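You operate a simulated robot arm through the tools that you are given. There is no shell and no other tool.

You run a simulated two-armed robot. Do the job below in one go: nothing can be reset, and whatever is moved stays where it is left.

## Task
Stand the two listed pipes in their sockets and cap each one.
Fine: the pipe list card names their sizes; sockets and end caps bear the same sizes.

Only the result counts: the job must be done as asked and must still hold three seconds after the hand-in. Knocking over, shifting, dropping, spilling or breaking anything else fails it. A push-on lid holds only when it is set on centred and level and pressed home; a screw cap is set on level and turned clockwise until tight.

## Robot
Two 7-joint arms with fingered hands on one trunk that stands fixed in place. Base frame: the origin is at the foot of the trunk, x ahead of it, y to its left, z up; the work surface is at about z = 0.84. Units: m, degrees, N and s.
The left shoulder is at [0.073, 0.154, 1.159], the right one opposite. With the tool pointing down near the work surface each hand reaches from about 0.44 to 0.86 m from the base axis, measured 20 degrees to its own side. Payload 4 kg a hand.
Tool frame (each hand has its own): the origin (TCP) lies between the finger pads and is the grasp point; the fingertips stand 0.03 m ahead of it; z points along the fingers, y is the line along which they close. The gripper opens to 0.104 m. The gripper's body begins 0.035 m behind the TCP. The gripper is a hand of 3 fingers: y runs from the thumb to the fingers, the wrist lies at [-0.015, -0.104, -0.178] in the tool frame, and closing takes about 1.5 s.
Orientation is told as [roll, pitch, yaw] about the base's x, y, z axes, in that order, counted from this pose: with the fingers straight down and the wrist toward the robot, the tool's x, y and z point along [0, 1, 0], [1, 0, 0] and [0, 0, -1] of the base frame.

## Interface
- The arms move only by the tool apply_moves. It takes "left_series", "right_series" or both (then of equal length, played together; a hand with none holds still); each is a list of rows, each an object (a shift or turn left out is 0, a gripper value left out holds the last) with "offset": the shift along the tool's x, y, z in m, a list of three; "rot": the turn, a rotation vector about the tool's x, y, z in degrees, a list of three. In form: [{"offset": [dx, dy, dz], "rot": [ax, ay, az]}, ...]. A call has 1 to 20 rows; each row is the pose to reach, as a shift and turn from the pose commanded when the call began, along the tool's axes at that moment. "left_hand" and "right_hand" are, for a hand that has rows, the gripper command, from -1 (shut) to 1 (fully open), values between in proportion, set as the call begins (left out, the last holds). Each row takes 0.2 s and may step no farther than 0.05 m and 8.6 degrees from the row before; otherwise, or with a gripper value out of range, the whole call is refused. A pose out of reach is approached as far as the arm can. The call stops where the force on the tool passes 40 N (or 10 N more than at its start, if that is more) or the arm is blocked; 0.2 s more then pass. The fingers move at their own pace (about 0.153 m/s each) and stop on an object; they squeeze with about 28 N. The grip force told is the motor's: it shows also when the fingers shut on nothing. Time passes only in rows, and 0.2 s behind the last, so rows that repeat a pose let the fingers close. It gives the time, the measured TCP pose, the force on the tool (base axes), the opening and the grip force at its end, in the units of the frame above (readings bear some noise), with the torque about the TCP (base axes, N m) and any sound that the robot's microphone picked up.
- Cameras (640 x 400 px; columns grow to the right, rows downward): "scene" is now at [0.1432, -0.0145, 1.3961]; the picture's right is [-0.17, -0.99, -0.00], its down [-0.48, 0.08, -0.87] and it looks along [0.86, -0.14, -0.49] (base axes); focal length 290 px, centre (320, 200). "left" rides on the left gripper at [-0.064, -0.094, -0.117] in its tool frame; the picture's right is [-0.72, -0.33, 0.61], its down [0.64, -0.65, 0.40] and it looks along [0.27, 0.68, 0.68] (tool axes); focal length 238 px, centre (320, 200). "right" rides on the right gripper at [0.064, -0.094, -0.117] in its tool frame; the picture's right is [-0.72, 0.33, -0.61], its down [-0.64, -0.65, 0.41] and it looks along [-0.27, 0.68, 0.68] (tool axes); focal length 238 px, centre (320, 200).
- camera(camera): a new picture of that camera. The clock stands still meanwhile.
- lift_body(by): slides the trunk up (or, below 0, down) by that many m; the arms and the scene camera ride with it, the base frame stays. It gives what a move gives, with no picture.
- curl_fingers(index, middle, thumb_bend, thumb_turn, hand): sets how far each is bent, from 0 (flat) to 1 (curled in); at 0.3 the hand is open as for a grip, at 0.7 the pads meet at the TCP. One left out holds its place. A second passes; each finger stops where it meets its share of the squeeze, and holds until it gets a number again. A gripper value or a shape takes the hand back. It gives what a move gives, with no picture; readings hold the bend of each and the force on the fingers (four entries, about 0 where the hand has none), thumb and palm. thumb_turn goes from beside the hand (0) to across from the fingers (1), as for a grip.
- set_grasp(shape, hand): the hand has 3 fingers and takes this shape, open, in about a second: jaw (thumb against the fingers, like two jaws); tri (thumb and two fingers); tip (a fingertip pinch); poke (one finger out to press); point (the index stretched); flat (the hand flat); cup (the hand cupped); fist (a fist). The gripper value then closes the fingers along that shape, each until it touches; the sizes above hold for jaw. It gives what a move gives, with no picture.
- pan_tilt(pan, tilt): turns the head with the scene camera to pan (to the left, within 86 degrees either way) and tilt (down, from -29 to 69), counted from straight ahead of the robot. It gives what a move gives.
- locate(camera, pixels): for up to 12 pixels [column, row] of the newest picture of that camera ("zoom" is the newest enlarged one), the place [x, y, z] in the base frame of the surface seen there, good to about 0.003 m. The clock stands still meanwhile.
- zoom(camera, box): a new picture of the part [left, top, right, bottom] of that camera's present view, enlarged. The clock stands still meanwhile.
- sign_off(): hands the job in; it is judged then, once.

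Unless the task says otherwise, let go and move clear before handing in.

The tools are called after "Call:" as a command line: name --argument value ..., lists and objects as JSON in quotes. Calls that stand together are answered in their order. apply_moves: Moves the arms, as the interface text tells. Its arguments: {"type":"object","properties":{"left_series":{"type":"array","items":{"type":"object","properties":{"offset":{"type":"array","items":{"type":"number"}},"rot":{"type":"array","items":{"type":"number"}}}}},"left_hand":{"type":"number"},"right_series":{"type":"array","items":{"type":"object","properties":{"offset":{"type":"array","items":{"type":"number"}},"rot":{"type":"array","items":{"type":"number"}}}}},"right_hand":{"type":"number"}},"required":[]} The other tools are called the same way: lift_body (by) slides the trunk up or down; set_grasp (shape, hand) gives the hand a shape; curl_fingers (index, middle, thumb_bend, thumb_turn, hand) moves the fingers one by one; pan_tilt (pan, tilt) turns the head that bears the scene camera; camera (camera) takes a picture; locate (camera, pixels) gives the place of the surface under pixels of a picture; zoom (camera, box) takes an enlarged picture of a part of a camera's view; sign_off () hands the job in.

At the start:

```text
time: 0.0
left_eef_pos: [0.5933, 0.1507, 1.2243]
left_tool_rot: [0.0, 0.2, 0.1]
left_force: [-0.4, 0.7, 0.5]
left_wrist_torque: [-0.02, -0.01, -0.02]
left_width: 0.1033
left_grip_force: 0.1
left_shape: jaw
left_bend: [0.3, 0.3, 0.3, 0.98]
left_finger forces: [0.1, 0.0, 0.0, 0.1, 0.1, 0.0]
right_eef_pos: [0.5544, -0.3064, 1.275]
right_tool_rot: [0.0, 0.2, -0.1]
right_force: [0.8, -0.2, -0.6]
right_wrist_torque: [0.01, -0.01, 0.0]
right_width: 0.1035
right_grip_force: 0.1
right_shape: jaw
right_bend: [0.3, 0.3, 0.3, 0.98]
right_finger forces: [0.0, 0.0, 0.0, 0.0, 0.0, 0.1]
trunk travel left (down, up): [-0.575, 0.365]
head pan, tilt: [-9.6, 29.1]
```

scene: 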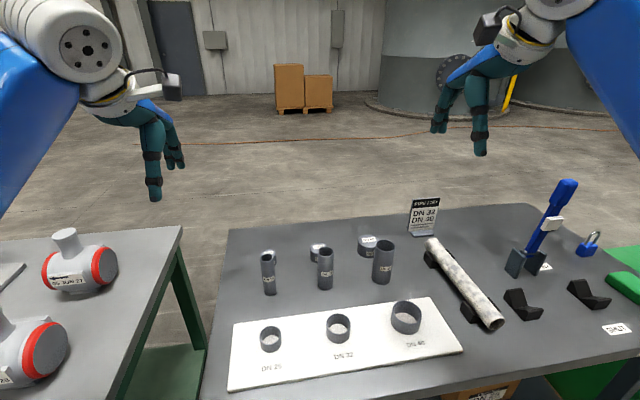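
right: 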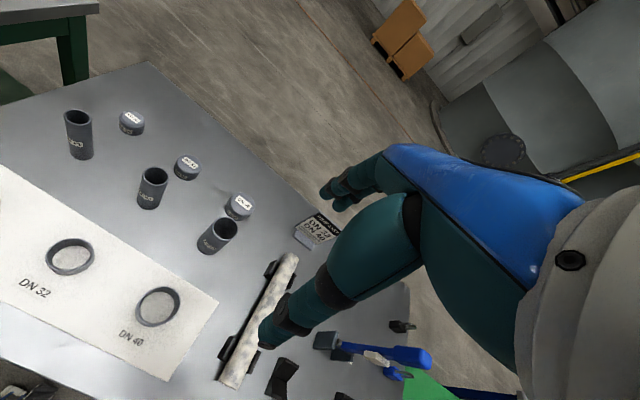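
left: 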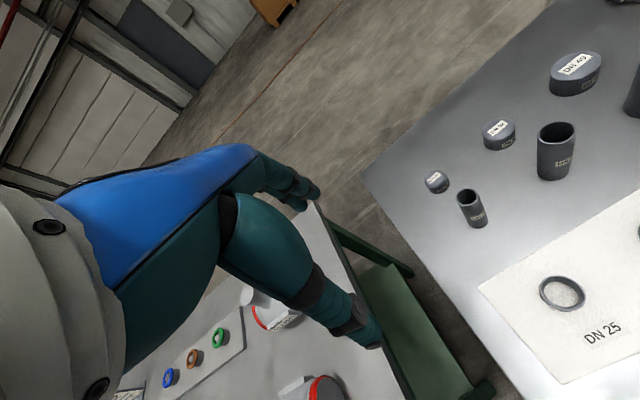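

The card near pixel (423, 215) seems to list DN 32 and DN 40, with three pipes at about (268,272), (325,268), (383,260) and sockets on the white plate. I'll zoom to read the card and labels before moving.

Call:
zoom --camera "scene" --box '[390, 185, 460, 245]'

Call:
zoom --camera "scene" --box '[240, 220, 420, 310]'

Call:
zoom --camera "scene" --box '[230, 290, 470, 395]'

```text
6.67 times, centred on (425, 215) of scene
```

zoom: 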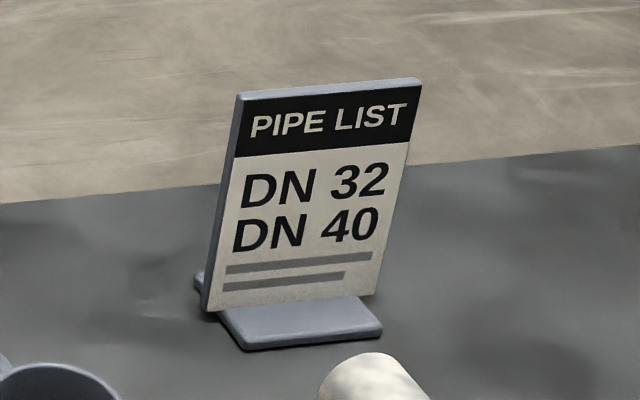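

```text
3.56 times, centred on (330, 265) of scene
```

zoom: 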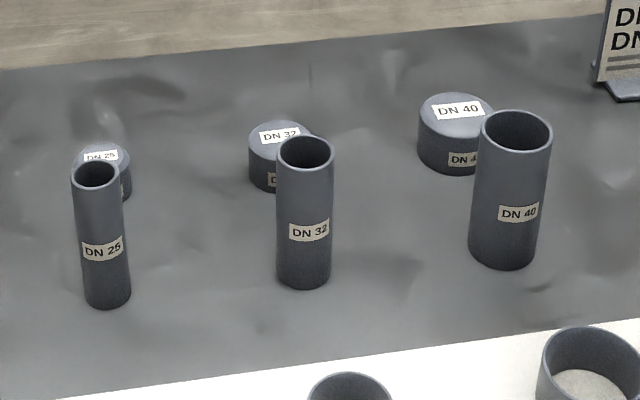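

```text
2.67 times, centred on (350, 342) of scene
```

zoom: 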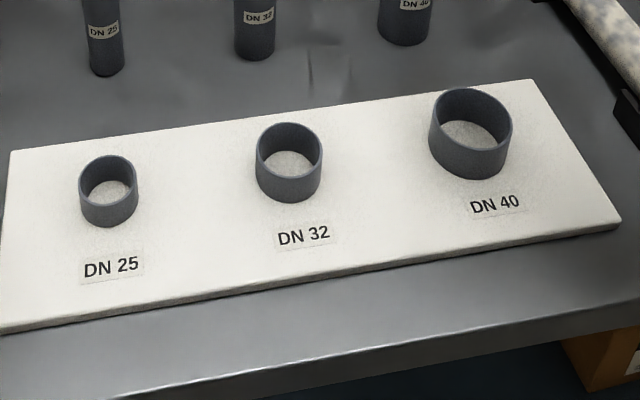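

The card lists DN 32 and DN 40. I'll now measure the sockets in this newest zoom: the rim and floor of DN 32 near (289,150) and of DN 40 near (470,120).

Call:
locate --camera "zoom" --pixels '[[258, 150], [320, 150], [289, 124], [289, 177], [290, 163], [431, 118], [510, 122], [468, 91], [470, 150], [470, 133], [225, 200], [370, 200]]'

Call:
locate --camera "scene" --pixels '[[325, 268], [383, 262], [318, 250], [368, 240], [325, 285], [383, 280], [325, 249], [383, 241], [340, 290], [268, 275], [440, 250], [423, 232]]'

```text
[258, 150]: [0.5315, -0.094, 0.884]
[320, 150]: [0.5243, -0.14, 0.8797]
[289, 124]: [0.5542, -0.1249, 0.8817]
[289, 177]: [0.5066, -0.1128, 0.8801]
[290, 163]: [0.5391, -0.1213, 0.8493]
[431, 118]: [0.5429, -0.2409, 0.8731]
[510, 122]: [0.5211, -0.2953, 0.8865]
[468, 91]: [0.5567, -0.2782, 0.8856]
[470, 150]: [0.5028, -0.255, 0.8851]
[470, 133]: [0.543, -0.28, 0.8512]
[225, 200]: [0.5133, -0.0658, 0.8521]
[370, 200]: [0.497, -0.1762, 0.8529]
```

```text
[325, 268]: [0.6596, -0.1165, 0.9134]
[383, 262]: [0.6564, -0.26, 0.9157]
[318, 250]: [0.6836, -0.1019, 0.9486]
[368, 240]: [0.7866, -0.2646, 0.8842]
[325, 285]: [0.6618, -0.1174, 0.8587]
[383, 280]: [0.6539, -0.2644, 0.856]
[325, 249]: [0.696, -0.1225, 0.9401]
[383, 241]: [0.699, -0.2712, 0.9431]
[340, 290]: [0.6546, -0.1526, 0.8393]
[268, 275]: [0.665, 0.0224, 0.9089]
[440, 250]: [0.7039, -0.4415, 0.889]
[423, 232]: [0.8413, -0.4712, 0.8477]
```

Sockets lie near (0.530, -0.118) and (0.530, -0.267) with rims at z≈0.882; pipes stand near (0.68, -0.12) and (0.68, -0.265). I'll aim the head at the work area so that the measurements are finer.

Call:
pan_tilt --pan -18 --tilt 44

Call:
camera --camera "scene"

```text
time: 0.8
left_eef_pos: [0.5909, 0.1518, 1.2244]
left_tool_rot: [-0.1, -0.1, 0.1]
left_force: [0.1, -0.5, -0.4]
left_wrist_torque: [-0.03, -0.02, 0.01]
left_width: 0.1039
left_grip_force: 0.1
left_shape: jaw
left_bend: [0.3, 0.3, 0.3, 0.98]
left_finger forces: [0.0, 0.0, 0.0, 0.1, 0.0, 0.0]
right_eef_pos: [0.5529, -0.3061, 1.2772]
right_tool_rot: [0.0, 0.0, 0.0]
right_force: [0.8, 0.6, 0.4]
right_wrist_torque: [0.0, -0.02, -0.01]
right_width: 0.1038
right_grip_force: 0.0
right_shape: jaw
right_bend: [0.3, 0.3, 0.3, 0.98]
right_finger forces: [0.0, 0.0, 0.0, 0.0, 0.1, 0.1]
trunk travel left (down, up): [-0.575, 0.365]
head pan, tilt: [-18.0, 44.0]
```

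```text
taken
```

scene: 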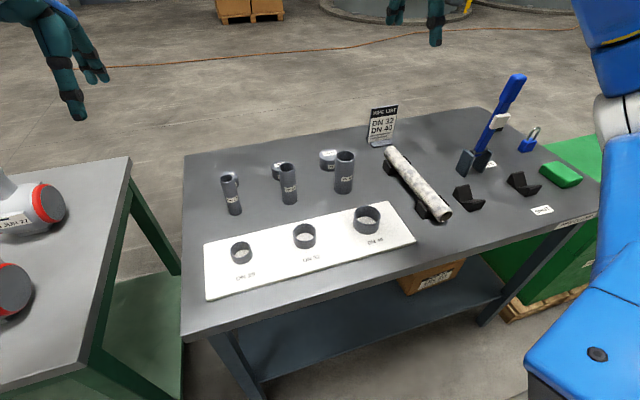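

The view is now centred on the bench, pipes at (288,183) and (344,172), caps behind them at (278,170) and (328,158). I'll zoom on pipes and caps to measure.

Call:
zoom --camera "scene" --box '[260, 140, 370, 210]'

```text
5.71 times, centred on (315, 175) of scene
```

zoom: 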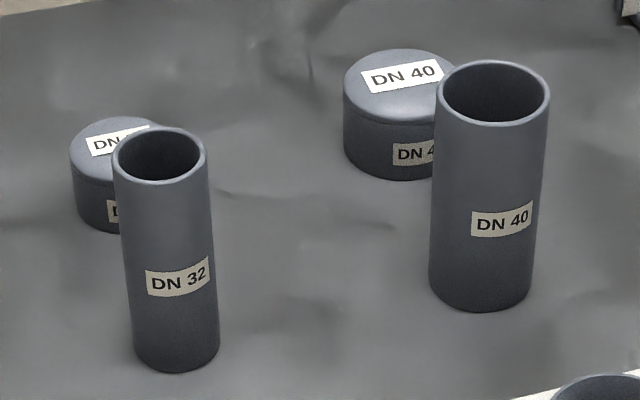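

Call:
locate --camera "zoom" --pixels '[[114, 156], [205, 160], [160, 127], [158, 184], [435, 93], [548, 97], [492, 61], [490, 124], [177, 368], [480, 306], [136, 345], [218, 345]]'

Call:
locate --camera "zoom" --pixels '[[110, 140], [72, 160], [115, 118], [85, 170], [400, 83], [346, 90], [400, 50], [395, 120], [404, 175], [98, 225], [345, 140], [72, 200]]'

```text
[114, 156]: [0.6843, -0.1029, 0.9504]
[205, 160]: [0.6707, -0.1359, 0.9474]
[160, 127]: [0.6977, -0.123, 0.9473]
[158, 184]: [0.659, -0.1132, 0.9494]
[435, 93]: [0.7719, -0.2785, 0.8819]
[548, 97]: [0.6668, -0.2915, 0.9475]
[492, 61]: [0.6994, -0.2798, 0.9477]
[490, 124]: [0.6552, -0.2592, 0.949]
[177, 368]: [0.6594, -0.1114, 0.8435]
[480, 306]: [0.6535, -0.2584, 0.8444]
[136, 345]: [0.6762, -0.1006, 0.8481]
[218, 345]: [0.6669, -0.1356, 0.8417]
```

```text
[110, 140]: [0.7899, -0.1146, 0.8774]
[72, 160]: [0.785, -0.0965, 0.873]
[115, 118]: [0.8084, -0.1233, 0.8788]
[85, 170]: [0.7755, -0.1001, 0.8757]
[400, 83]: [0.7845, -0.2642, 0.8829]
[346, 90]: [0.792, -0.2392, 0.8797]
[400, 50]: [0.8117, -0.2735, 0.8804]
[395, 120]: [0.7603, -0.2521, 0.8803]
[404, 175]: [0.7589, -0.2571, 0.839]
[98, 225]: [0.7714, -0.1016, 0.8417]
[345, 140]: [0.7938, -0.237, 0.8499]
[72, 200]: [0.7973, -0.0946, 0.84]
```

Pipe DN 32's rim centre is about (0.678, -0.119) with top z≈0.949, and DN 40's about (0.677, -0.269). I'll zoom harder on each rim and socket to get fit clearances and centres.

Call:
zoom --camera "scene" --box '[284, 216, 326, 256]'

```text
10.00 times, centred on (305, 236) of scene
```

zoom: 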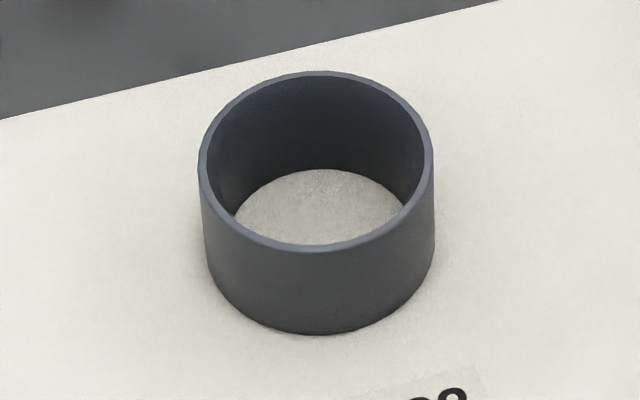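

The DN 32 socket's outer rim spans columns 199–433 and its wall about 9 px, so its bore is noticeably wider than the pipe. I'll locate points on this rim and then the DN 40 one.

Call:
locate --camera "zoom" --pixels '[[203, 160], [429, 162], [316, 74], [316, 247], [230, 107], [400, 107], [225, 210], [405, 212], [316, 205], [316, 330], [100, 250], [550, 150]]'

Call:
zoom --camera "scene" --box '[346, 198, 388, 240]'

```text
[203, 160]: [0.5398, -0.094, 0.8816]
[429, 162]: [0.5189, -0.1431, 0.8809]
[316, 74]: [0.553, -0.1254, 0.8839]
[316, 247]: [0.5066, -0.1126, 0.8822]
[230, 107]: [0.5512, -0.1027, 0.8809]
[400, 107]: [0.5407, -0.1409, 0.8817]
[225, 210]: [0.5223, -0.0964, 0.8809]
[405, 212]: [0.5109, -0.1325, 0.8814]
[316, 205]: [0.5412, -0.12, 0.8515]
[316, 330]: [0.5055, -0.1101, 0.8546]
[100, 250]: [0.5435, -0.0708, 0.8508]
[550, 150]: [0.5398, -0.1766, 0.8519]
```

```text
9.52 times, centred on (367, 219) of scene
```

zoom: 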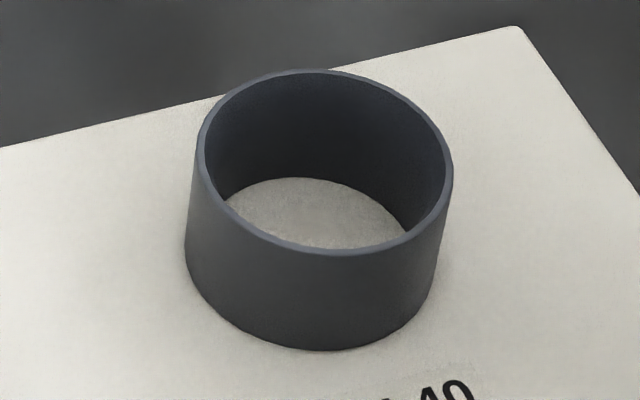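

DN 32 socket centre comes out at (0.530, -0.1185), bore ≈ 0.048 against a pipe of ≈ 0.039, so there is about 4 mm of play. Now the DN 40 rim, columns 197–452.

Call:
locate --camera "zoom" --pixels '[[201, 150], [448, 185], [322, 73], [328, 252], [235, 100], [420, 225], [410, 107], [240, 222], [300, 215]]'

Call:
zoom --camera "scene" --box '[322, 145, 364, 185]'

```text
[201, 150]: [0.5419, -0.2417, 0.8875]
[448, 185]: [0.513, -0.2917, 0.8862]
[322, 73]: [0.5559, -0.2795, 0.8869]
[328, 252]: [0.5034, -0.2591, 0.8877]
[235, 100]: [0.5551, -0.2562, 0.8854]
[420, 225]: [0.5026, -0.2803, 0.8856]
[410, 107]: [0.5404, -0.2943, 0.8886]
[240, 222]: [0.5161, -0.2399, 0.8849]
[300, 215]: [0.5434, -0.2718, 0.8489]
```

```text
10.00 times, centred on (343, 165) of scene
```

zoom: 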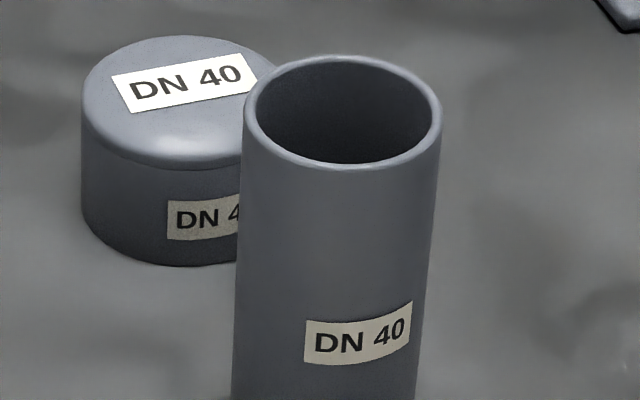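

DN 40 socket centre is about (0.529, -0.268), rim z≈0.887. Now the rim of the DN 40 pipe in this zoom, columns 243–441.

Call:
locate --camera "zoom" --pixels '[[249, 108], [436, 112], [342, 60], [340, 165], [280, 72], [405, 152], [400, 73], [282, 152]]'

Call:
zoom --camera "scene" --box '[268, 155, 310, 195]'

```text
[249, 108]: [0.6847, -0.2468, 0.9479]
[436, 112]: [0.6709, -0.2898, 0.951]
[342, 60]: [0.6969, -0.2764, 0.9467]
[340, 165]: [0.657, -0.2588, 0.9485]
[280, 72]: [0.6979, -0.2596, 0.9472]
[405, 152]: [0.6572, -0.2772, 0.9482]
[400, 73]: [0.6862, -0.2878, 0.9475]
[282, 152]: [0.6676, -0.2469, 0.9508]
```

```text
10.00 times, centred on (289, 175) of scene
```

zoom: 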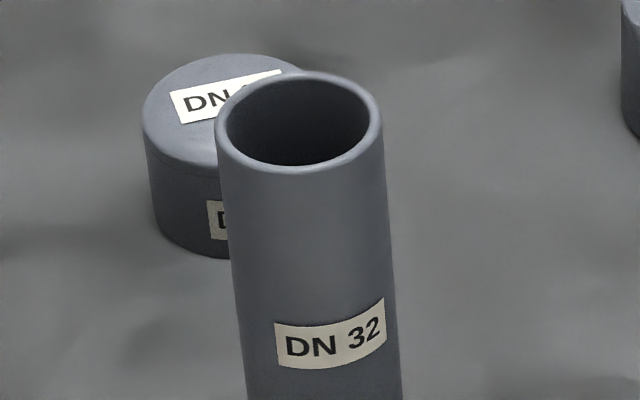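

DN 40 pipe centre is (0.677, -0.268), top z≈0.9485. Now the DN 32 pipe's rim, columns 215–383.

Call:
locate --camera "zoom" --pixels '[[221, 118], [377, 124], [300, 76], [297, 169], [247, 87], [352, 157], [350, 87], [245, 155], [210, 140], [160, 90], [230, 60], [155, 135]]'

```text
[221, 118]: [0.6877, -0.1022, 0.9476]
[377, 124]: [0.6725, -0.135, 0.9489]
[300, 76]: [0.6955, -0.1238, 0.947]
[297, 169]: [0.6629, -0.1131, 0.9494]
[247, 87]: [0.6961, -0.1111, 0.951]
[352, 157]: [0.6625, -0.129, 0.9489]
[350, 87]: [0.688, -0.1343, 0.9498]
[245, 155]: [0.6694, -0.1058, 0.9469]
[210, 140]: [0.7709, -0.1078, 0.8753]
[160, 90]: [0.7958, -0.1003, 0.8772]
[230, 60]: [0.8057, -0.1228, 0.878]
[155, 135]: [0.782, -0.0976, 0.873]
```

DN 32 pipe centre is (0.679, -0.119). I'll bring the right hand over it, at z≈1.06, still open and well clear of the rim.

Call:
apply_moves --right_series '[{"offset": [0.03, 0.02, 0.02]}, {"offset": [0.06, 0.04, 0.04]}, {"offset": [0.09, 0.06, 0.06]}, {"offset": [0.12, 0.08, 0.085]}, {"offset": [0.145, 0.098, 0.115]}, {"offset": [0.165, 0.112, 0.15]}, {"offset": [0.18, 0.122, 0.185]}, {"offset": [0.187, 0.125, 0.216]}, {"offset": [0.187, 0.125, 0.216]}]' --right_hand 1

Call:
camera --camera "scene"

Call:
camera --camera "right"

```text
time: 2.8
left_eef_pos: [0.5899, 0.1529, 1.2254]
left_tool_rot: [0.0, 0.0, 0.2]
left_force: [-0.1, 0.3, -0.2]
left_wrist_torque: [-0.02, -0.03, 0.01]
left_width: 0.1039
left_grip_force: 0.1
left_shape: jaw
left_bend: [0.3, 0.3, 0.3, 0.98]
left_finger forces: [0.1, 0.1, 0.0, 0.1, 0.0, 0.0]
right_eef_pos: [0.6755, -0.1186, 1.06]
right_tool_rot: [0.0, 0.0, 0.0]
right_force: [0.7, 0.3, -0.5]
right_wrist_torque: [0.0, -0.01, 0.06]
right_width: 0.1037
right_grip_force: 0.1
right_shape: jaw
right_bend: [0.3, 0.3, 0.3, 0.98]
right_finger forces: [0.1, 0.0, 0.1, 0.1, 0.1, 0.0]
trunk travel left (down, up): [-0.575, 0.365]
head pan, tilt: [-18.0, 44.0]
```

```text
taken
```

scene: 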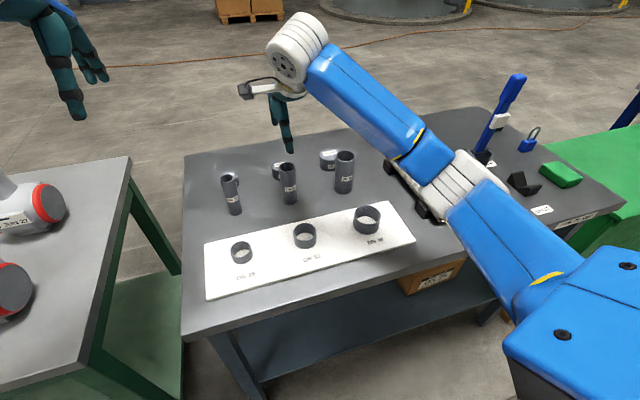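

```text
taken
```

right: 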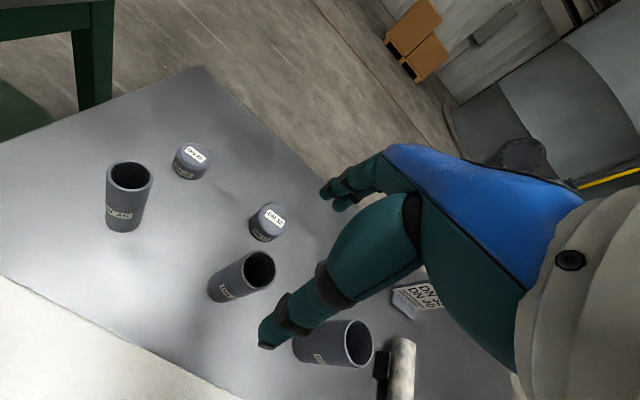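

The hand hovers over DN 32 (finger tips near (290,150) in the scene picture), but the forearm stretches low across the right part of the bench. I'll check how high the arm links are before lowering.

Call:
locate --camera "scene" --pixels '[[340, 100], [400, 150], [430, 185], [470, 200], [500, 250], [400, 185], [425, 210], [295, 60], [290, 150], [380, 130], [288, 120], [450, 170]]'

```text
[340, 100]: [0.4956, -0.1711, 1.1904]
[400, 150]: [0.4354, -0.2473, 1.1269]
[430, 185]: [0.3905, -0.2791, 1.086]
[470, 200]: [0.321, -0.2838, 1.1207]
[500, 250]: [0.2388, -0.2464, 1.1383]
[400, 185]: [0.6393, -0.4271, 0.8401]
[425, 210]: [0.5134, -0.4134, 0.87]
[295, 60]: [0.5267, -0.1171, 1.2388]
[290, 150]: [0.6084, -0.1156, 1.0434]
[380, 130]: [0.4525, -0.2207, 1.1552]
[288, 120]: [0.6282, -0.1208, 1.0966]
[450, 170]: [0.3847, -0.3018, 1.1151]
```

The arm links are at z≥1.08 and near x<0.5, so there is room. I'll lower to z≈0.985 with a 3 mm forward correction, fingertips just above the rim, and look again.

Call:
apply_moves --right_series '[{"offset": [0, 0.003, 0.03]}, {"offset": [0, 0.003, 0.06]}, {"offset": [0, 0.003, 0.075]}, {"offset": [0, 0.003, 0.075]}]'

Call:
zoom --camera "scene" --box '[240, 110, 370, 210]'

Call:
camera --camera "right"

```text
time: 3.8
left_eef_pos: [0.5899, 0.1522, 1.2262]
left_tool_rot: [-0.1, 0.0, 0.2]
left_force: [0.0, 0.9, -0.4]
left_wrist_torque: [-0.02, -0.01, -0.02]
left_width: 0.1038
left_grip_force: 0.0
left_shape: jaw
left_bend: [0.3, 0.3, 0.3, 0.98]
left_finger forces: [0.0, 0.0, 0.0, 0.1, 0.0, 0.0]
right_eef_pos: [0.6796, -0.1186, 0.985]
right_tool_rot: [0.0, 0.0, 0.1]
right_force: [-0.3, 0.0, -0.9]
right_wrist_torque: [-0.01, 0.01, 0.02]
right_width: 0.1035
right_grip_force: 0.0
right_shape: jaw
right_bend: [0.3, 0.3, 0.3, 0.98]
right_finger forces: [0.1, 0.0, 0.0, 0.0, 0.0, 0.0]
trunk travel left (down, up): [-0.575, 0.365]
head pan, tilt: [-18.0, 44.0]
```

```text
4.00 times, centred on (305, 160) of scene
```

zoom: 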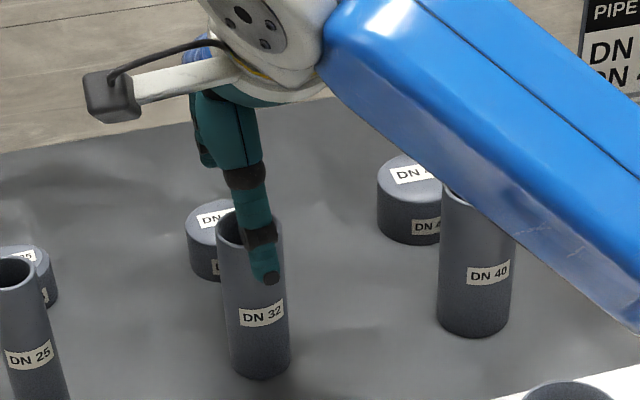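

```text
taken
```

right: 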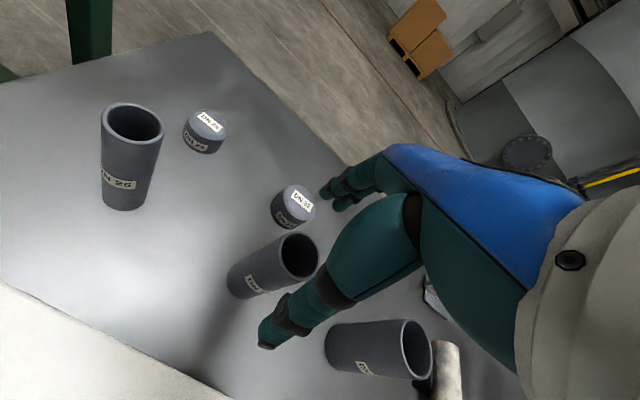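

The rim centre in the right camera sits at about (299,257), which matches where the tool axis meets the rim height, so the hand is centred. I'll lower 0.061 m to z≈0.924 around the pipe.

Call:
apply_moves --right_series '[{"offset": [0, 0, 0.02]}, {"offset": [0, 0, 0.04]}, {"offset": [0, 0, 0.055]}, {"offset": [0, 0, 0.061]}, {"offset": [0, 0, 0.061]}]'

Call:
zoom --camera "scene" --box '[240, 110, 370, 210]'

Call:
camera --camera "right"

```text
time: 5.0
left_eef_pos: [0.5908, 0.1528, 1.2244]
left_tool_rot: [-0.1, 0.0, 0.1]
left_force: [-1.7, 0.3, -0.7]
left_wrist_torque: [0.01, 0.01, 0.05]
left_width: 0.1038
left_grip_force: 0.0
left_shape: jaw
left_bend: [0.3, 0.3, 0.3, 0.98]
left_finger forces: [0.0, 0.0, 0.0, 0.1, 0.0, 0.0]
right_eef_pos: [0.6796, -0.1186, 0.9264]
right_tool_rot: [0.0, 0.0, 0.1]
right_force: [1.0, -0.5, -0.1]
right_wrist_torque: [0.03, 0.03, 0.01]
right_width: 0.1035
right_grip_force: 0.1
right_shape: jaw
right_bend: [0.3, 0.3, 0.3, 0.98]
right_finger forces: [0.1, 0.1, 0.1, 0.0, 0.0, 0.0]
trunk travel left (down, up): [-0.575, 0.365]
head pan, tilt: [-18.0, 44.0]
```

```text
4.00 times, centred on (305, 160) of scene
```

zoom: 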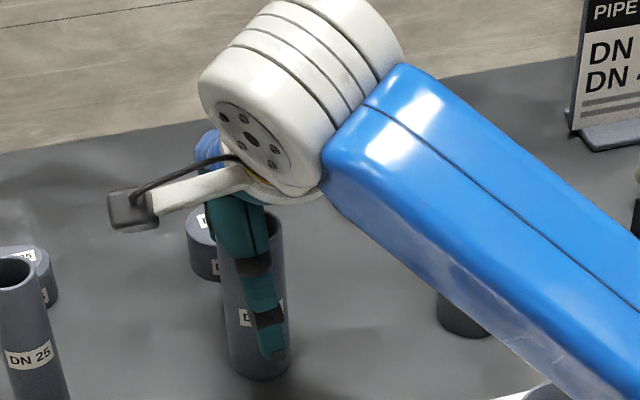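

```text
taken
```

right: 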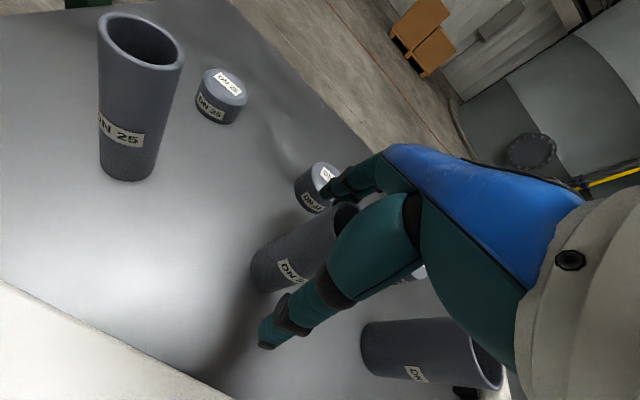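

The fingers stand around the DN 32 pipe with no contact force. I'll close and hold for about 2 s.

Call:
apply_moves --right_series '[{"offset": [0, 0, 0]}, {"offset": [0, 0, 0]}, {"offset": [0, 0, 0]}, {"offset": [0, 0, 0]}, {"offset": [0, 0, 0]}, {"offset": [0, 0, 0]}, {"offset": [0, 0, 0]}, {"offset": [0, 0, 0]}, {"offset": [0, 0, 0]}]' --right_hand -1

Call:
zoom --camera "scene" --box '[240, 110, 370, 210]'

Call:
camera --camera "right"

```text
time: 7.0
left_eef_pos: [0.5908, 0.1525, 1.2241]
left_tool_rot: [0.0, 0.0, 0.1]
left_force: [-0.6, 1.0, -0.3]
left_wrist_torque: [-0.01, 0.01, 0.02]
left_width: 0.1036
left_grip_force: 0.1
left_shape: jaw
left_bend: [0.3, 0.3, 0.3, 0.98]
left_finger forces: [0.0, 0.0, 0.0, 0.1, 0.1, 0.1]
right_eef_pos: [0.6804, -0.1179, 0.9243]
right_tool_rot: [0.0, -0.1, 0.2]
right_force: [0.2, -0.3, 0.2]
right_wrist_torque: [-0.04, -0.01, 0.01]
right_width: 0.0317
right_grip_force: 28.1
right_shape: jaw
right_bend: [0.74, 0.53, 0.74, 1.0]
right_finger forces: [15.7, 9.2, 0.0, 0.1, 25.1, 0.0]
trunk travel left (down, up): [-0.575, 0.365]
head pan, tilt: [-18.0, 44.0]
```

```text
4.00 times, centred on (305, 160) of scene
```

zoom: 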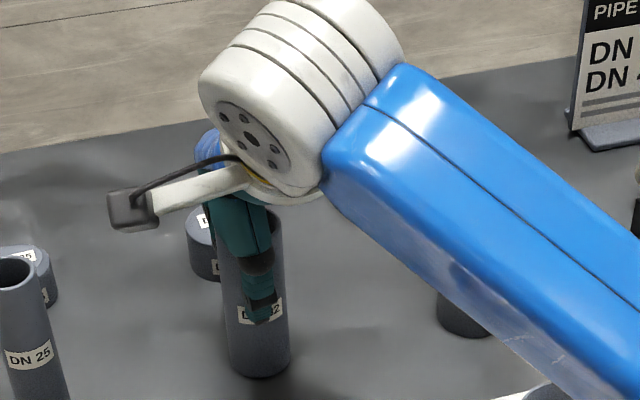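

```text
taken
```

right: 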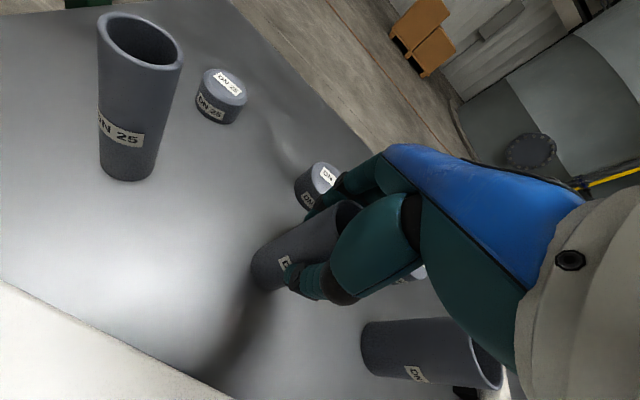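

Grip is 28 N with the thumb at 25 N against index plus middle at 25 N, so the pipe is held. I'll lift 0.03 m gently, then look for tilt.

Call:
apply_moves --right_series '[{"offset": [0, 0, -0.005]}, {"offset": [0, 0, -0.015]}, {"offset": [0, 0, -0.03]}, {"offset": [0, 0, -0.05]}, {"offset": [0, 0, -0.075]}, {"offset": [0, 0, -0.085]}, {"offset": [0, 0, -0.085]}]'

Call:
zoom --camera "scene" --box '[240, 90, 370, 210]'

Call:
camera --camera "right"

```text
time: 8.6
left_eef_pos: [0.5905, 0.1535, 1.2241]
left_tool_rot: [0.0, 0.1, 0.1]
left_force: [-0.9, -0.2, 0.9]
left_wrist_torque: [0.01, -0.03, -0.03]
left_width: 0.1037
left_grip_force: 0.1
left_shape: jaw
left_bend: [0.3, 0.3, 0.3, 0.98]
left_finger forces: [0.1, 0.1, 0.0, 0.0, 0.0, 0.1]
right_eef_pos: [0.68, -0.1177, 1.0091]
right_tool_rot: [0.0, 0.0, 0.2]
right_force: [0.1, 0.3, 0.2]
right_wrist_torque: [-0.01, 0.01, 0.0]
right_width: 0.0316
right_grip_force: 27.8
right_shape: jaw
right_bend: [0.74, 0.53, 0.74, 1.0]
right_finger forces: [15.6, 9.3, 0.0, 0.1, 25.1, 0.0]
trunk travel left (down, up): [-0.575, 0.365]
head pan, tilt: [-18.0, 44.0]
```

```text
3.33 times, centred on (305, 150) of scene
```

zoom: 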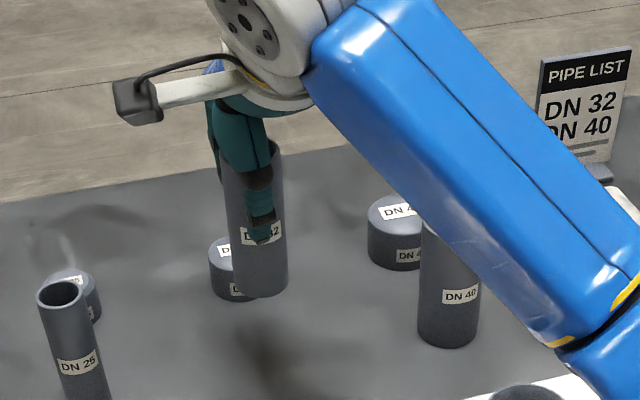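

```text
taken
```

right: 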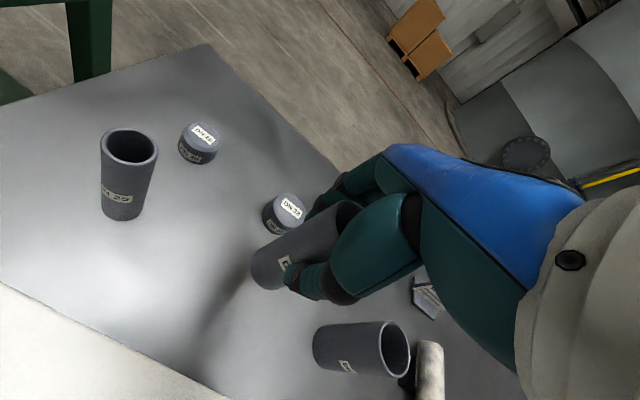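

The DN 32 pipe hangs upright (bottom near (262,297) in the zoom) and did not slip. I'll carry it back 0.149 m in x to above the DN 32 socket.

Call:
apply_moves --right_series '[{"offset": [0, -0.025, 0]}, {"offset": [0, -0.06, 0]}, {"offset": [0, -0.1, 0]}, {"offset": [0, -0.13, 0]}, {"offset": [0, -0.149, 0]}, {"offset": [0, -0.149, 0]}, {"offset": [0, -0.149, 0]}]'

Call:
camera --camera "scene"

Call:
camera --camera "right"

Call:
camera --camera "left"

```text
time: 10.2
left_eef_pos: [0.5909, 0.1531, 1.2249]
left_tool_rot: [0.0, 0.0, 0.1]
left_force: [1.5, -0.1, -0.2]
left_wrist_torque: [0.0, 0.01, 0.01]
left_width: 0.1038
left_grip_force: 0.0
left_shape: jaw
left_bend: [0.3, 0.3, 0.3, 0.98]
left_finger forces: [0.0, 0.0, 0.0, 0.0, 0.0, 0.1]
right_eef_pos: [0.5316, -0.1188, 1.0111]
right_tool_rot: [0.1, 0.0, 0.0]
right_force: [1.1, 0.2, -0.1]
right_wrist_torque: [-0.03, -0.01, -0.02]
right_width: 0.0314
right_grip_force: 27.6
right_shape: jaw
right_bend: [0.74, 0.53, 0.74, 1.0]
right_finger forces: [15.7, 9.3, 0.0, 0.0, 25.1, 0.0]
trunk travel left (down, up): [-0.575, 0.365]
head pan, tilt: [-18.0, 44.0]
```

```text
taken
```

scene: 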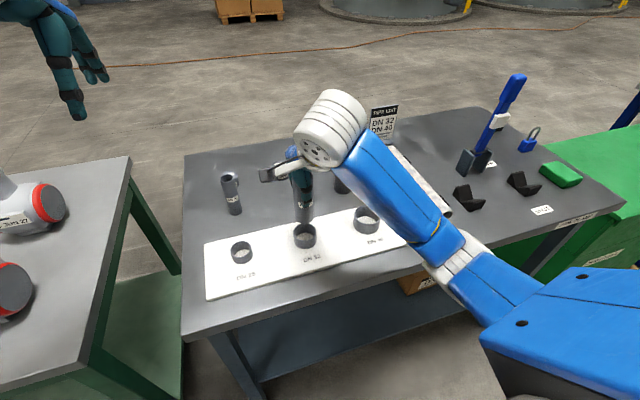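

```text
taken
```

right: 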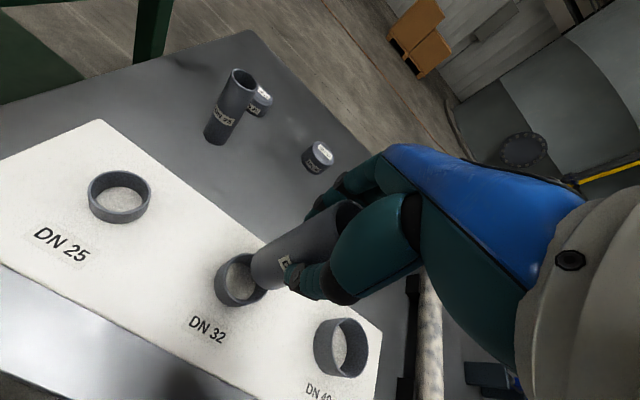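

```text
taken
```

left: 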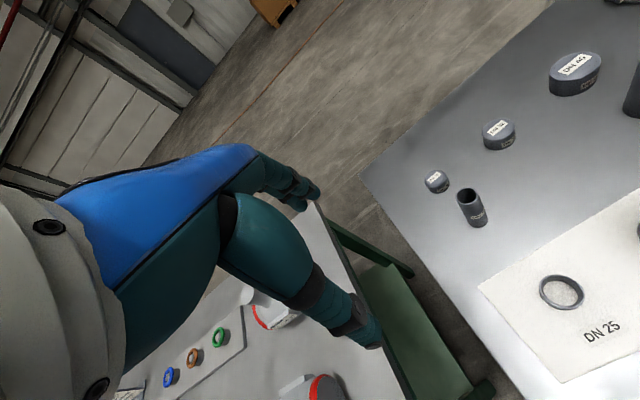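

Pipe DN 32 now hangs above the socket near (304,220)–(305,236). I'll zoom in to check the bottom of the pipe against the socket rim before lowering.

Call:
zoom --camera "scene" --box '[274, 190, 338, 255]'

```text
6.15 times, centred on (306, 222) of scene
```

zoom: 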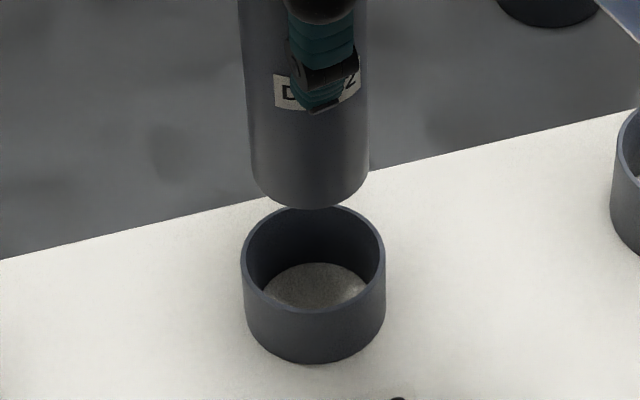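

The pipe's lower end spans columns 250–369 and the socket rim 241–386, so they look aligned sideways. I'll measure the pipe's bottom edge in this zoom.

Call:
locate --camera "zoom" --pixels '[[310, 205], [256, 185], [364, 185], [310, 160], [256, 120], [364, 120], [310, 120], [248, 260], [380, 260], [313, 306]]'

```text
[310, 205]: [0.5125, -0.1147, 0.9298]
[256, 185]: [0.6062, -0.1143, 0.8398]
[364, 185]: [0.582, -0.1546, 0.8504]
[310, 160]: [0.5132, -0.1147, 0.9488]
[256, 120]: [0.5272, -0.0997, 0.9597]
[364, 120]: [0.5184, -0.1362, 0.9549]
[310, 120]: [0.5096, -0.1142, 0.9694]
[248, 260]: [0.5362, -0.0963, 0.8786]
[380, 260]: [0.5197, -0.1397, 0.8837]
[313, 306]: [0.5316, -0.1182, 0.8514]
```

The pipe axis works out at about (0.5315, -0.120) against a socket centre of (0.5304, -0.1185), well inside the 4 mm play. I'll lower with a 1 mm correction to just short of the floor.

Call:
apply_moves --right_series '[{"offset": [0.001, -0.001, 0.015]}, {"offset": [0.001, -0.001, 0.03]}, {"offset": [0.001, -0.001, 0.042]}, {"offset": [0.001, -0.001, 0.052]}, {"offset": [0.001, -0.001, 0.06]}, {"offset": [0.001, -0.001, 0.066]}, {"offset": [0.001, -0.001, 0.07]}, {"offset": [0.001, -0.001, 0.07]}]'

Call:
zoom --camera "scene" --box '[274, 190, 338, 255]'

```text
time: 12.0
left_eef_pos: [0.5901, 0.1522, 1.2246]
left_tool_rot: [0.0, 0.0, 0.1]
left_force: [-0.3, 0.1, 0.1]
left_wrist_torque: [0.0, -0.02, 0.0]
left_width: 0.1037
left_grip_force: 0.0
left_shape: jaw
left_bend: [0.3, 0.3, 0.3, 0.98]
left_finger forces: [0.1, 0.0, 0.0, 0.0, 0.0, 0.0]
right_eef_pos: [0.53, -0.1181, 0.9407]
right_tool_rot: [0.1, -0.1, 0.1]
right_force: [0.2, -0.6, -0.2]
right_wrist_torque: [-0.03, 0.0, -0.02]
right_width: 0.0316
right_grip_force: 27.3
right_shape: jaw
right_bend: [0.74, 0.53, 0.74, 1.0]
right_finger forces: [15.8, 9.4, 0.0, 0.0, 25.1, 0.1]
trunk travel left (down, up): [-0.575, 0.365]
head pan, tilt: [-18.0, 44.0]
```

```text
6.15 times, centred on (306, 222) of scene
```

zoom: 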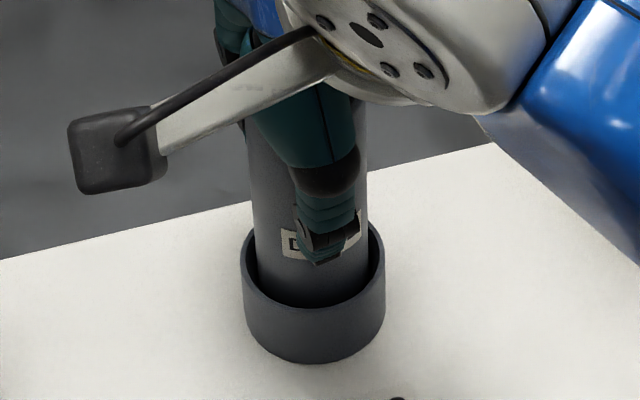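

The pipe is inside the DN 32 socket with an even gap and no force. I'll lower the last few millimetres in small steps and watch the vertical force.

Call:
apply_moves --right_series '[{"offset": [0, 0, 0.002]}, {"offset": [0, 0, 0.003]}, {"offset": [0, 0, 0.004]}, {"offset": [0, 0, 0.005]}, {"offset": [0, 0, 0.005]}]'

```text
time: 13.2
left_eef_pos: [0.5895, 0.1541, 1.2252]
left_tool_rot: [0.0, -0.1, 0.2]
left_force: [0.5, -0.8, 1.1]
left_wrist_torque: [0.01, 0.01, 0.01]
left_width: 0.104
left_grip_force: 0.1
left_shape: jaw
left_bend: [0.3, 0.3, 0.3, 0.98]
left_finger forces: [0.0, 0.1, 0.0, 0.0, 0.0, 0.0]
right_eef_pos: [0.5284, -0.1182, 0.9357]
right_tool_rot: [0.0, -0.2, 0.2]
right_force: [0.3, 0.3, 6.7]
right_wrist_torque: [0.0, -0.02, -0.03]
right_width: 0.0318
right_grip_force: 28.1
right_shape: jaw
right_bend: [0.74, 0.53, 0.74, 1.0]
right_finger forces: [16.3, 9.9, 0.0, 0.0, 26.4, 0.0]
trunk travel left (down, up): [-0.575, 0.365]
head pan, tilt: [-18.0, 44.0]
```

A 6.7 N upward force shows the pipe resting on the socket floor. I'll release and let the fingers open fully.

Call:
apply_moves --right_series '[{"offset": [0, 0, 0]}, {"offset": [0, 0, 0]}, {"offset": [0, 0, 0]}, {"offset": [0, 0, 0]}, {"offset": [0, 0, 0]}, {"offset": [0, 0, 0]}, {"offset": [0, 0, 0]}, {"offset": [0, 0, 0]}]' --right_hand 1

Call:
zoom --camera "scene" --box '[274, 190, 338, 255]'

```text
time: 15.0
left_eef_pos: [0.5899, 0.1526, 1.2249]
left_tool_rot: [0.0, -0.1, 0.1]
left_force: [-0.1, -0.3, -0.3]
left_wrist_torque: [0.03, 0.01, -0.01]
left_width: 0.1036
left_grip_force: 0.1
left_shape: jaw
left_bend: [0.3, 0.3, 0.3, 0.98]
left_finger forces: [0.1, 0.0, 0.0, 0.0, 0.0, 0.0]
right_eef_pos: [0.5313, -0.1178, 0.9355]
right_tool_rot: [0.0, 0.0, 0.1]
right_force: [-0.7, 0.3, 0.8]
right_wrist_torque: [0.01, -0.01, -0.02]
right_width: 0.1035
right_grip_force: 0.1
right_shape: jaw
right_bend: [0.3, 0.3, 0.3, 0.98]
right_finger forces: [0.0, 0.1, 0.0, 0.0, 0.1, 0.0]
trunk travel left (down, up): [-0.575, 0.365]
head pan, tilt: [-18.0, 44.0]
```

```text
6.15 times, centred on (306, 222) of scene
```

zoom: 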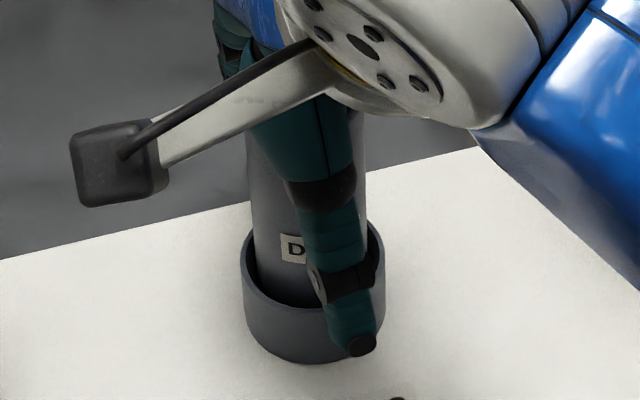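

The pipe stands alone in the socket, fingers fully open (0.1035). I'll raise straight up 0.125 m, then move over to the DN 40 pipe at (0.677, -0.268).

Call:
apply_moves --right_series '[{"offset": [0, 0, -0.02]}, {"offset": [0, 0, -0.05]}, {"offset": [0, 0, -0.09]}, {"offset": [0, 0, -0.125]}, {"offset": [-0.03, 0.03, -0.125]}, {"offset": [-0.06, 0.06, -0.125]}, {"offset": [-0.09, 0.09, -0.125]}, {"offset": [-0.12, 0.12, -0.125]}, {"offset": [-0.14, 0.135, -0.125]}, {"offset": [-0.15, 0.147, -0.125]}, {"offset": [-0.15, 0.147, -0.125]}]'

Call:
camera --camera "scene"

Call:
camera --camera "right"

```text
time: 17.4
left_eef_pos: [0.5909, 0.1517, 1.2254]
left_tool_rot: [0.0, 0.0, 0.1]
left_force: [-0.2, 0.0, 0.1]
left_wrist_torque: [0.02, 0.02, 0.01]
left_width: 0.1037
left_grip_force: 0.1
left_shape: jaw
left_bend: [0.3, 0.3, 0.3, 0.98]
left_finger forces: [0.1, 0.0, 0.0, 0.0, 0.0, 0.0]
right_eef_pos: [0.6784, -0.2674, 1.0614]
right_tool_rot: [0.1, -0.1, -0.1]
right_force: [-0.9, 0.1, -0.4]
right_wrist_torque: [0.03, 0.0, -0.01]
right_width: 0.1035
right_grip_force: 0.1
right_shape: jaw
right_bend: [0.3, 0.3, 0.3, 0.98]
right_finger forces: [0.0, 0.0, 0.0, 0.1, 0.0, 0.0]
trunk travel left (down, up): [-0.575, 0.365]
head pan, tilt: [-18.0, 44.0]
```

```text
taken
```

scene: 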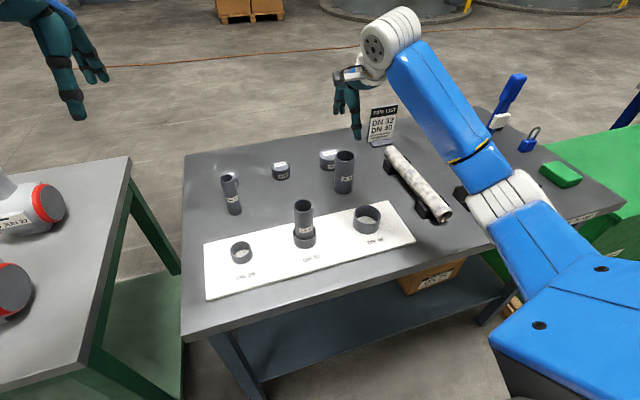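

```text
taken
```

right: 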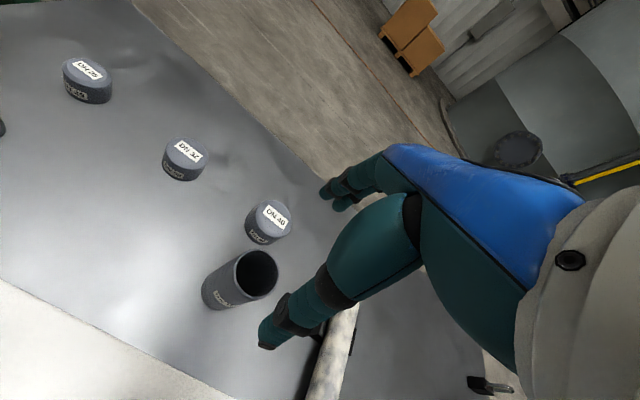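

DN 32 now stands at (304,222) in its socket, and the DN 32 cap at (281,171) is fully visible. I'll measure the standing pipe's rim and the caps while the view is clear.

Call:
zoom --camera "scene" --box '[284, 195, 326, 250]'

Call:
zoom --camera "scene" --box '[262, 155, 302, 185]'

```text
7.27 times, centred on (305, 222) of scene
```

zoom: 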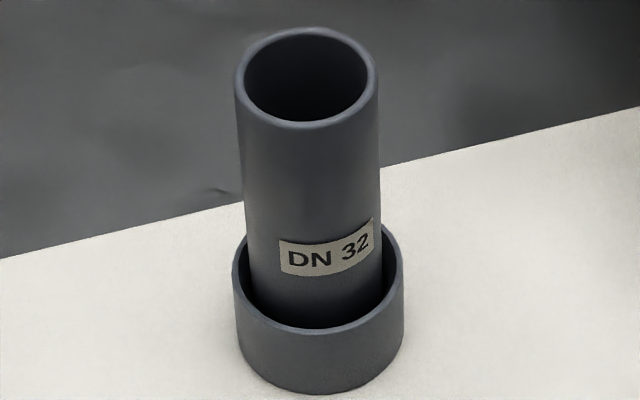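

```text
13.33 times, centred on (282, 170) of scene
```

zoom: 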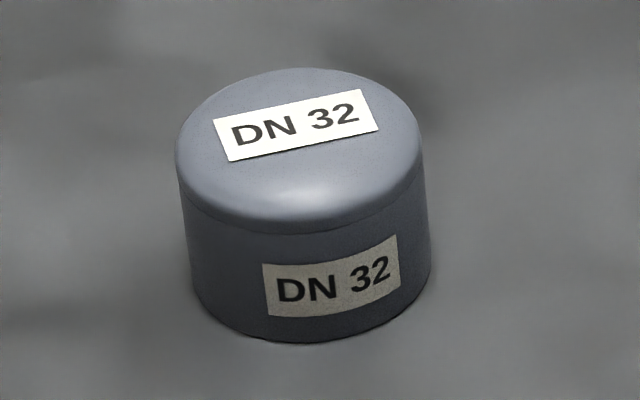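

The DN 32 cap's outline spans columns 177–430 in the zoom. I'll locate points on its top and sides for its centre.

Call:
locate --camera "zoom" --pixels '[[300, 143], [182, 150], [418, 150], [310, 72], [300, 218], [300, 338], [195, 290], [428, 270], [220, 95], [390, 100], [220, 205], [395, 200]]'

Call:
zoom --camera "scene" --box '[310, 140, 350, 180]'

```text
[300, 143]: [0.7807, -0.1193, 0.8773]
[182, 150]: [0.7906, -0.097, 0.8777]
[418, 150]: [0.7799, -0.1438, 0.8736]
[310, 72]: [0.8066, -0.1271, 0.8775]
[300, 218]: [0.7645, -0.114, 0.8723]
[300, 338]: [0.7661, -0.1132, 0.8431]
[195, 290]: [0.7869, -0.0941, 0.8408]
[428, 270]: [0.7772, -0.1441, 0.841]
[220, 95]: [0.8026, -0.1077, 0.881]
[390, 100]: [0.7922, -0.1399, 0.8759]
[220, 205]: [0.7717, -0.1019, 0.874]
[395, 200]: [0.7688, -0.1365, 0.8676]
```

```text
10.00 times, centred on (330, 160) of scene
```

zoom: 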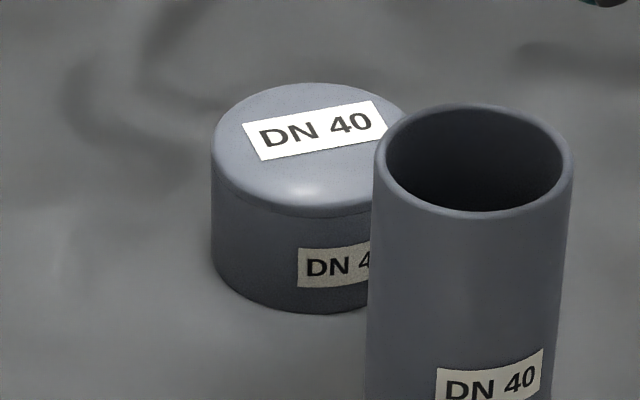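

DN 32 cap centre is about (0.787, -0.119). The hand is at (0.678, -0.267), over the DN 40 pipe; I'll go down in one slow series to z≈0.925.

Call:
apply_moves --right_series '[{"offset": [0, -0.001, 0.03]}, {"offset": [0, -0.001, 0.06]}, {"offset": [0, -0.001, 0.08]}, {"offset": [0, -0.001, 0.1]}, {"offset": [0, -0.001, 0.12]}, {"offset": [0, -0.001, 0.136]}, {"offset": [0, -0.001, 0.136]}]'

Call:
camera --camera "right"

Call:
camera --camera "scene"

```text
time: 19.0
left_eef_pos: [0.5896, 0.1524, 1.2241]
left_tool_rot: [0.0, 0.0, 0.2]
left_force: [0.4, -0.5, 0.7]
left_wrist_torque: [0.01, -0.04, 0.01]
left_width: 0.1039
left_grip_force: 0.0
left_shape: jaw
left_bend: [0.3, 0.3, 0.3, 0.98]
left_finger forces: [0.0, 0.0, 0.1, 0.0, 0.0, 0.0]
right_eef_pos: [0.6757, -0.2681, 0.924]
right_tool_rot: [0.1, 0.0, 0.0]
right_force: [-0.1, 0.1, 0.1]
right_wrist_torque: [0.03, -0.03, 0.0]
right_width: 0.1037
right_grip_force: 0.1
right_shape: jaw
right_bend: [0.3, 0.3, 0.3, 0.98]
right_finger forces: [0.0, 0.0, 0.1, 0.0, 0.0, 0.0]
trunk travel left (down, up): [-0.575, 0.365]
head pan, tilt: [-18.0, 44.0]
```

```text
taken
```

right: 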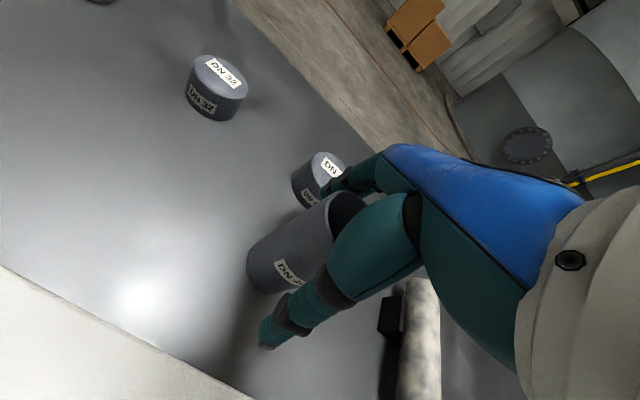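

```text
taken
```

scene: 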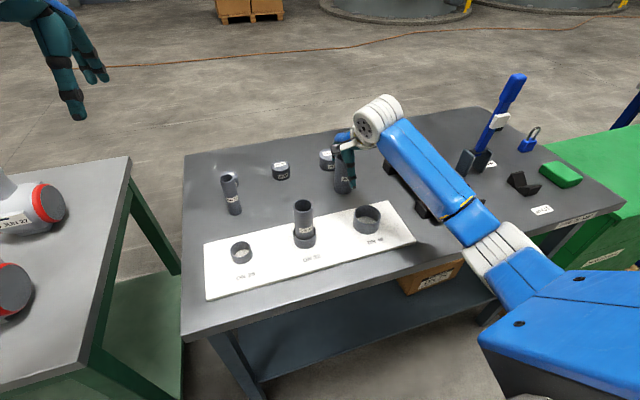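

The fingers stand around the DN 40 pipe with no contact force. I'll close on it.

Call:
apply_moves --right_series '[{"offset": [0, 0, 0]}, {"offset": [0, 0, 0]}, {"offset": [0, 0, 0]}, {"offset": [0, 0, 0]}, {"offset": [0, 0, 0]}, {"offset": [0, 0, 0]}, {"offset": [0, 0, 0]}, {"offset": [0, 0, 0]}, {"offset": [0, 0, 0]}]' --right_hand -1

Call:
camera --camera "right"

```text
time: 21.0
left_eef_pos: [0.5907, 0.1516, 1.2235]
left_tool_rot: [0.1, 0.1, 0.0]
left_force: [0.4, 0.1, 0.8]
left_wrist_torque: [0.04, 0.02, 0.02]
left_width: 0.1038
left_grip_force: 0.2
left_shape: jaw
left_bend: [0.3, 0.3, 0.3, 0.98]
left_finger forces: [0.1, 0.0, 0.1, 0.1, 0.1, 0.1]
right_eef_pos: [0.6758, -0.2691, 0.9257]
right_tool_rot: [0.0, 0.0, 0.1]
right_force: [0.0, -0.9, -0.3]
right_wrist_torque: [0.0, -0.01, 0.02]
right_width: 0.0414
right_grip_force: 28.3
right_shape: jaw
right_bend: [0.74, 0.49, 0.72, 1.0]
right_finger forces: [15.8, 9.0, 0.0, 0.1, 25.2, 0.0]
trunk travel left (down, up): [-0.575, 0.365]
head pan, tilt: [-18.0, 44.0]
```

```text
taken
```

right: 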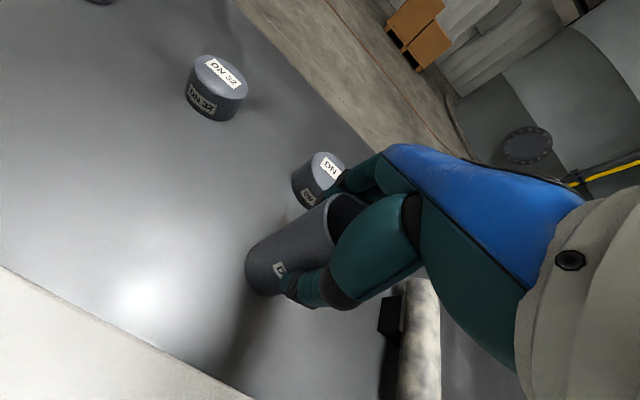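

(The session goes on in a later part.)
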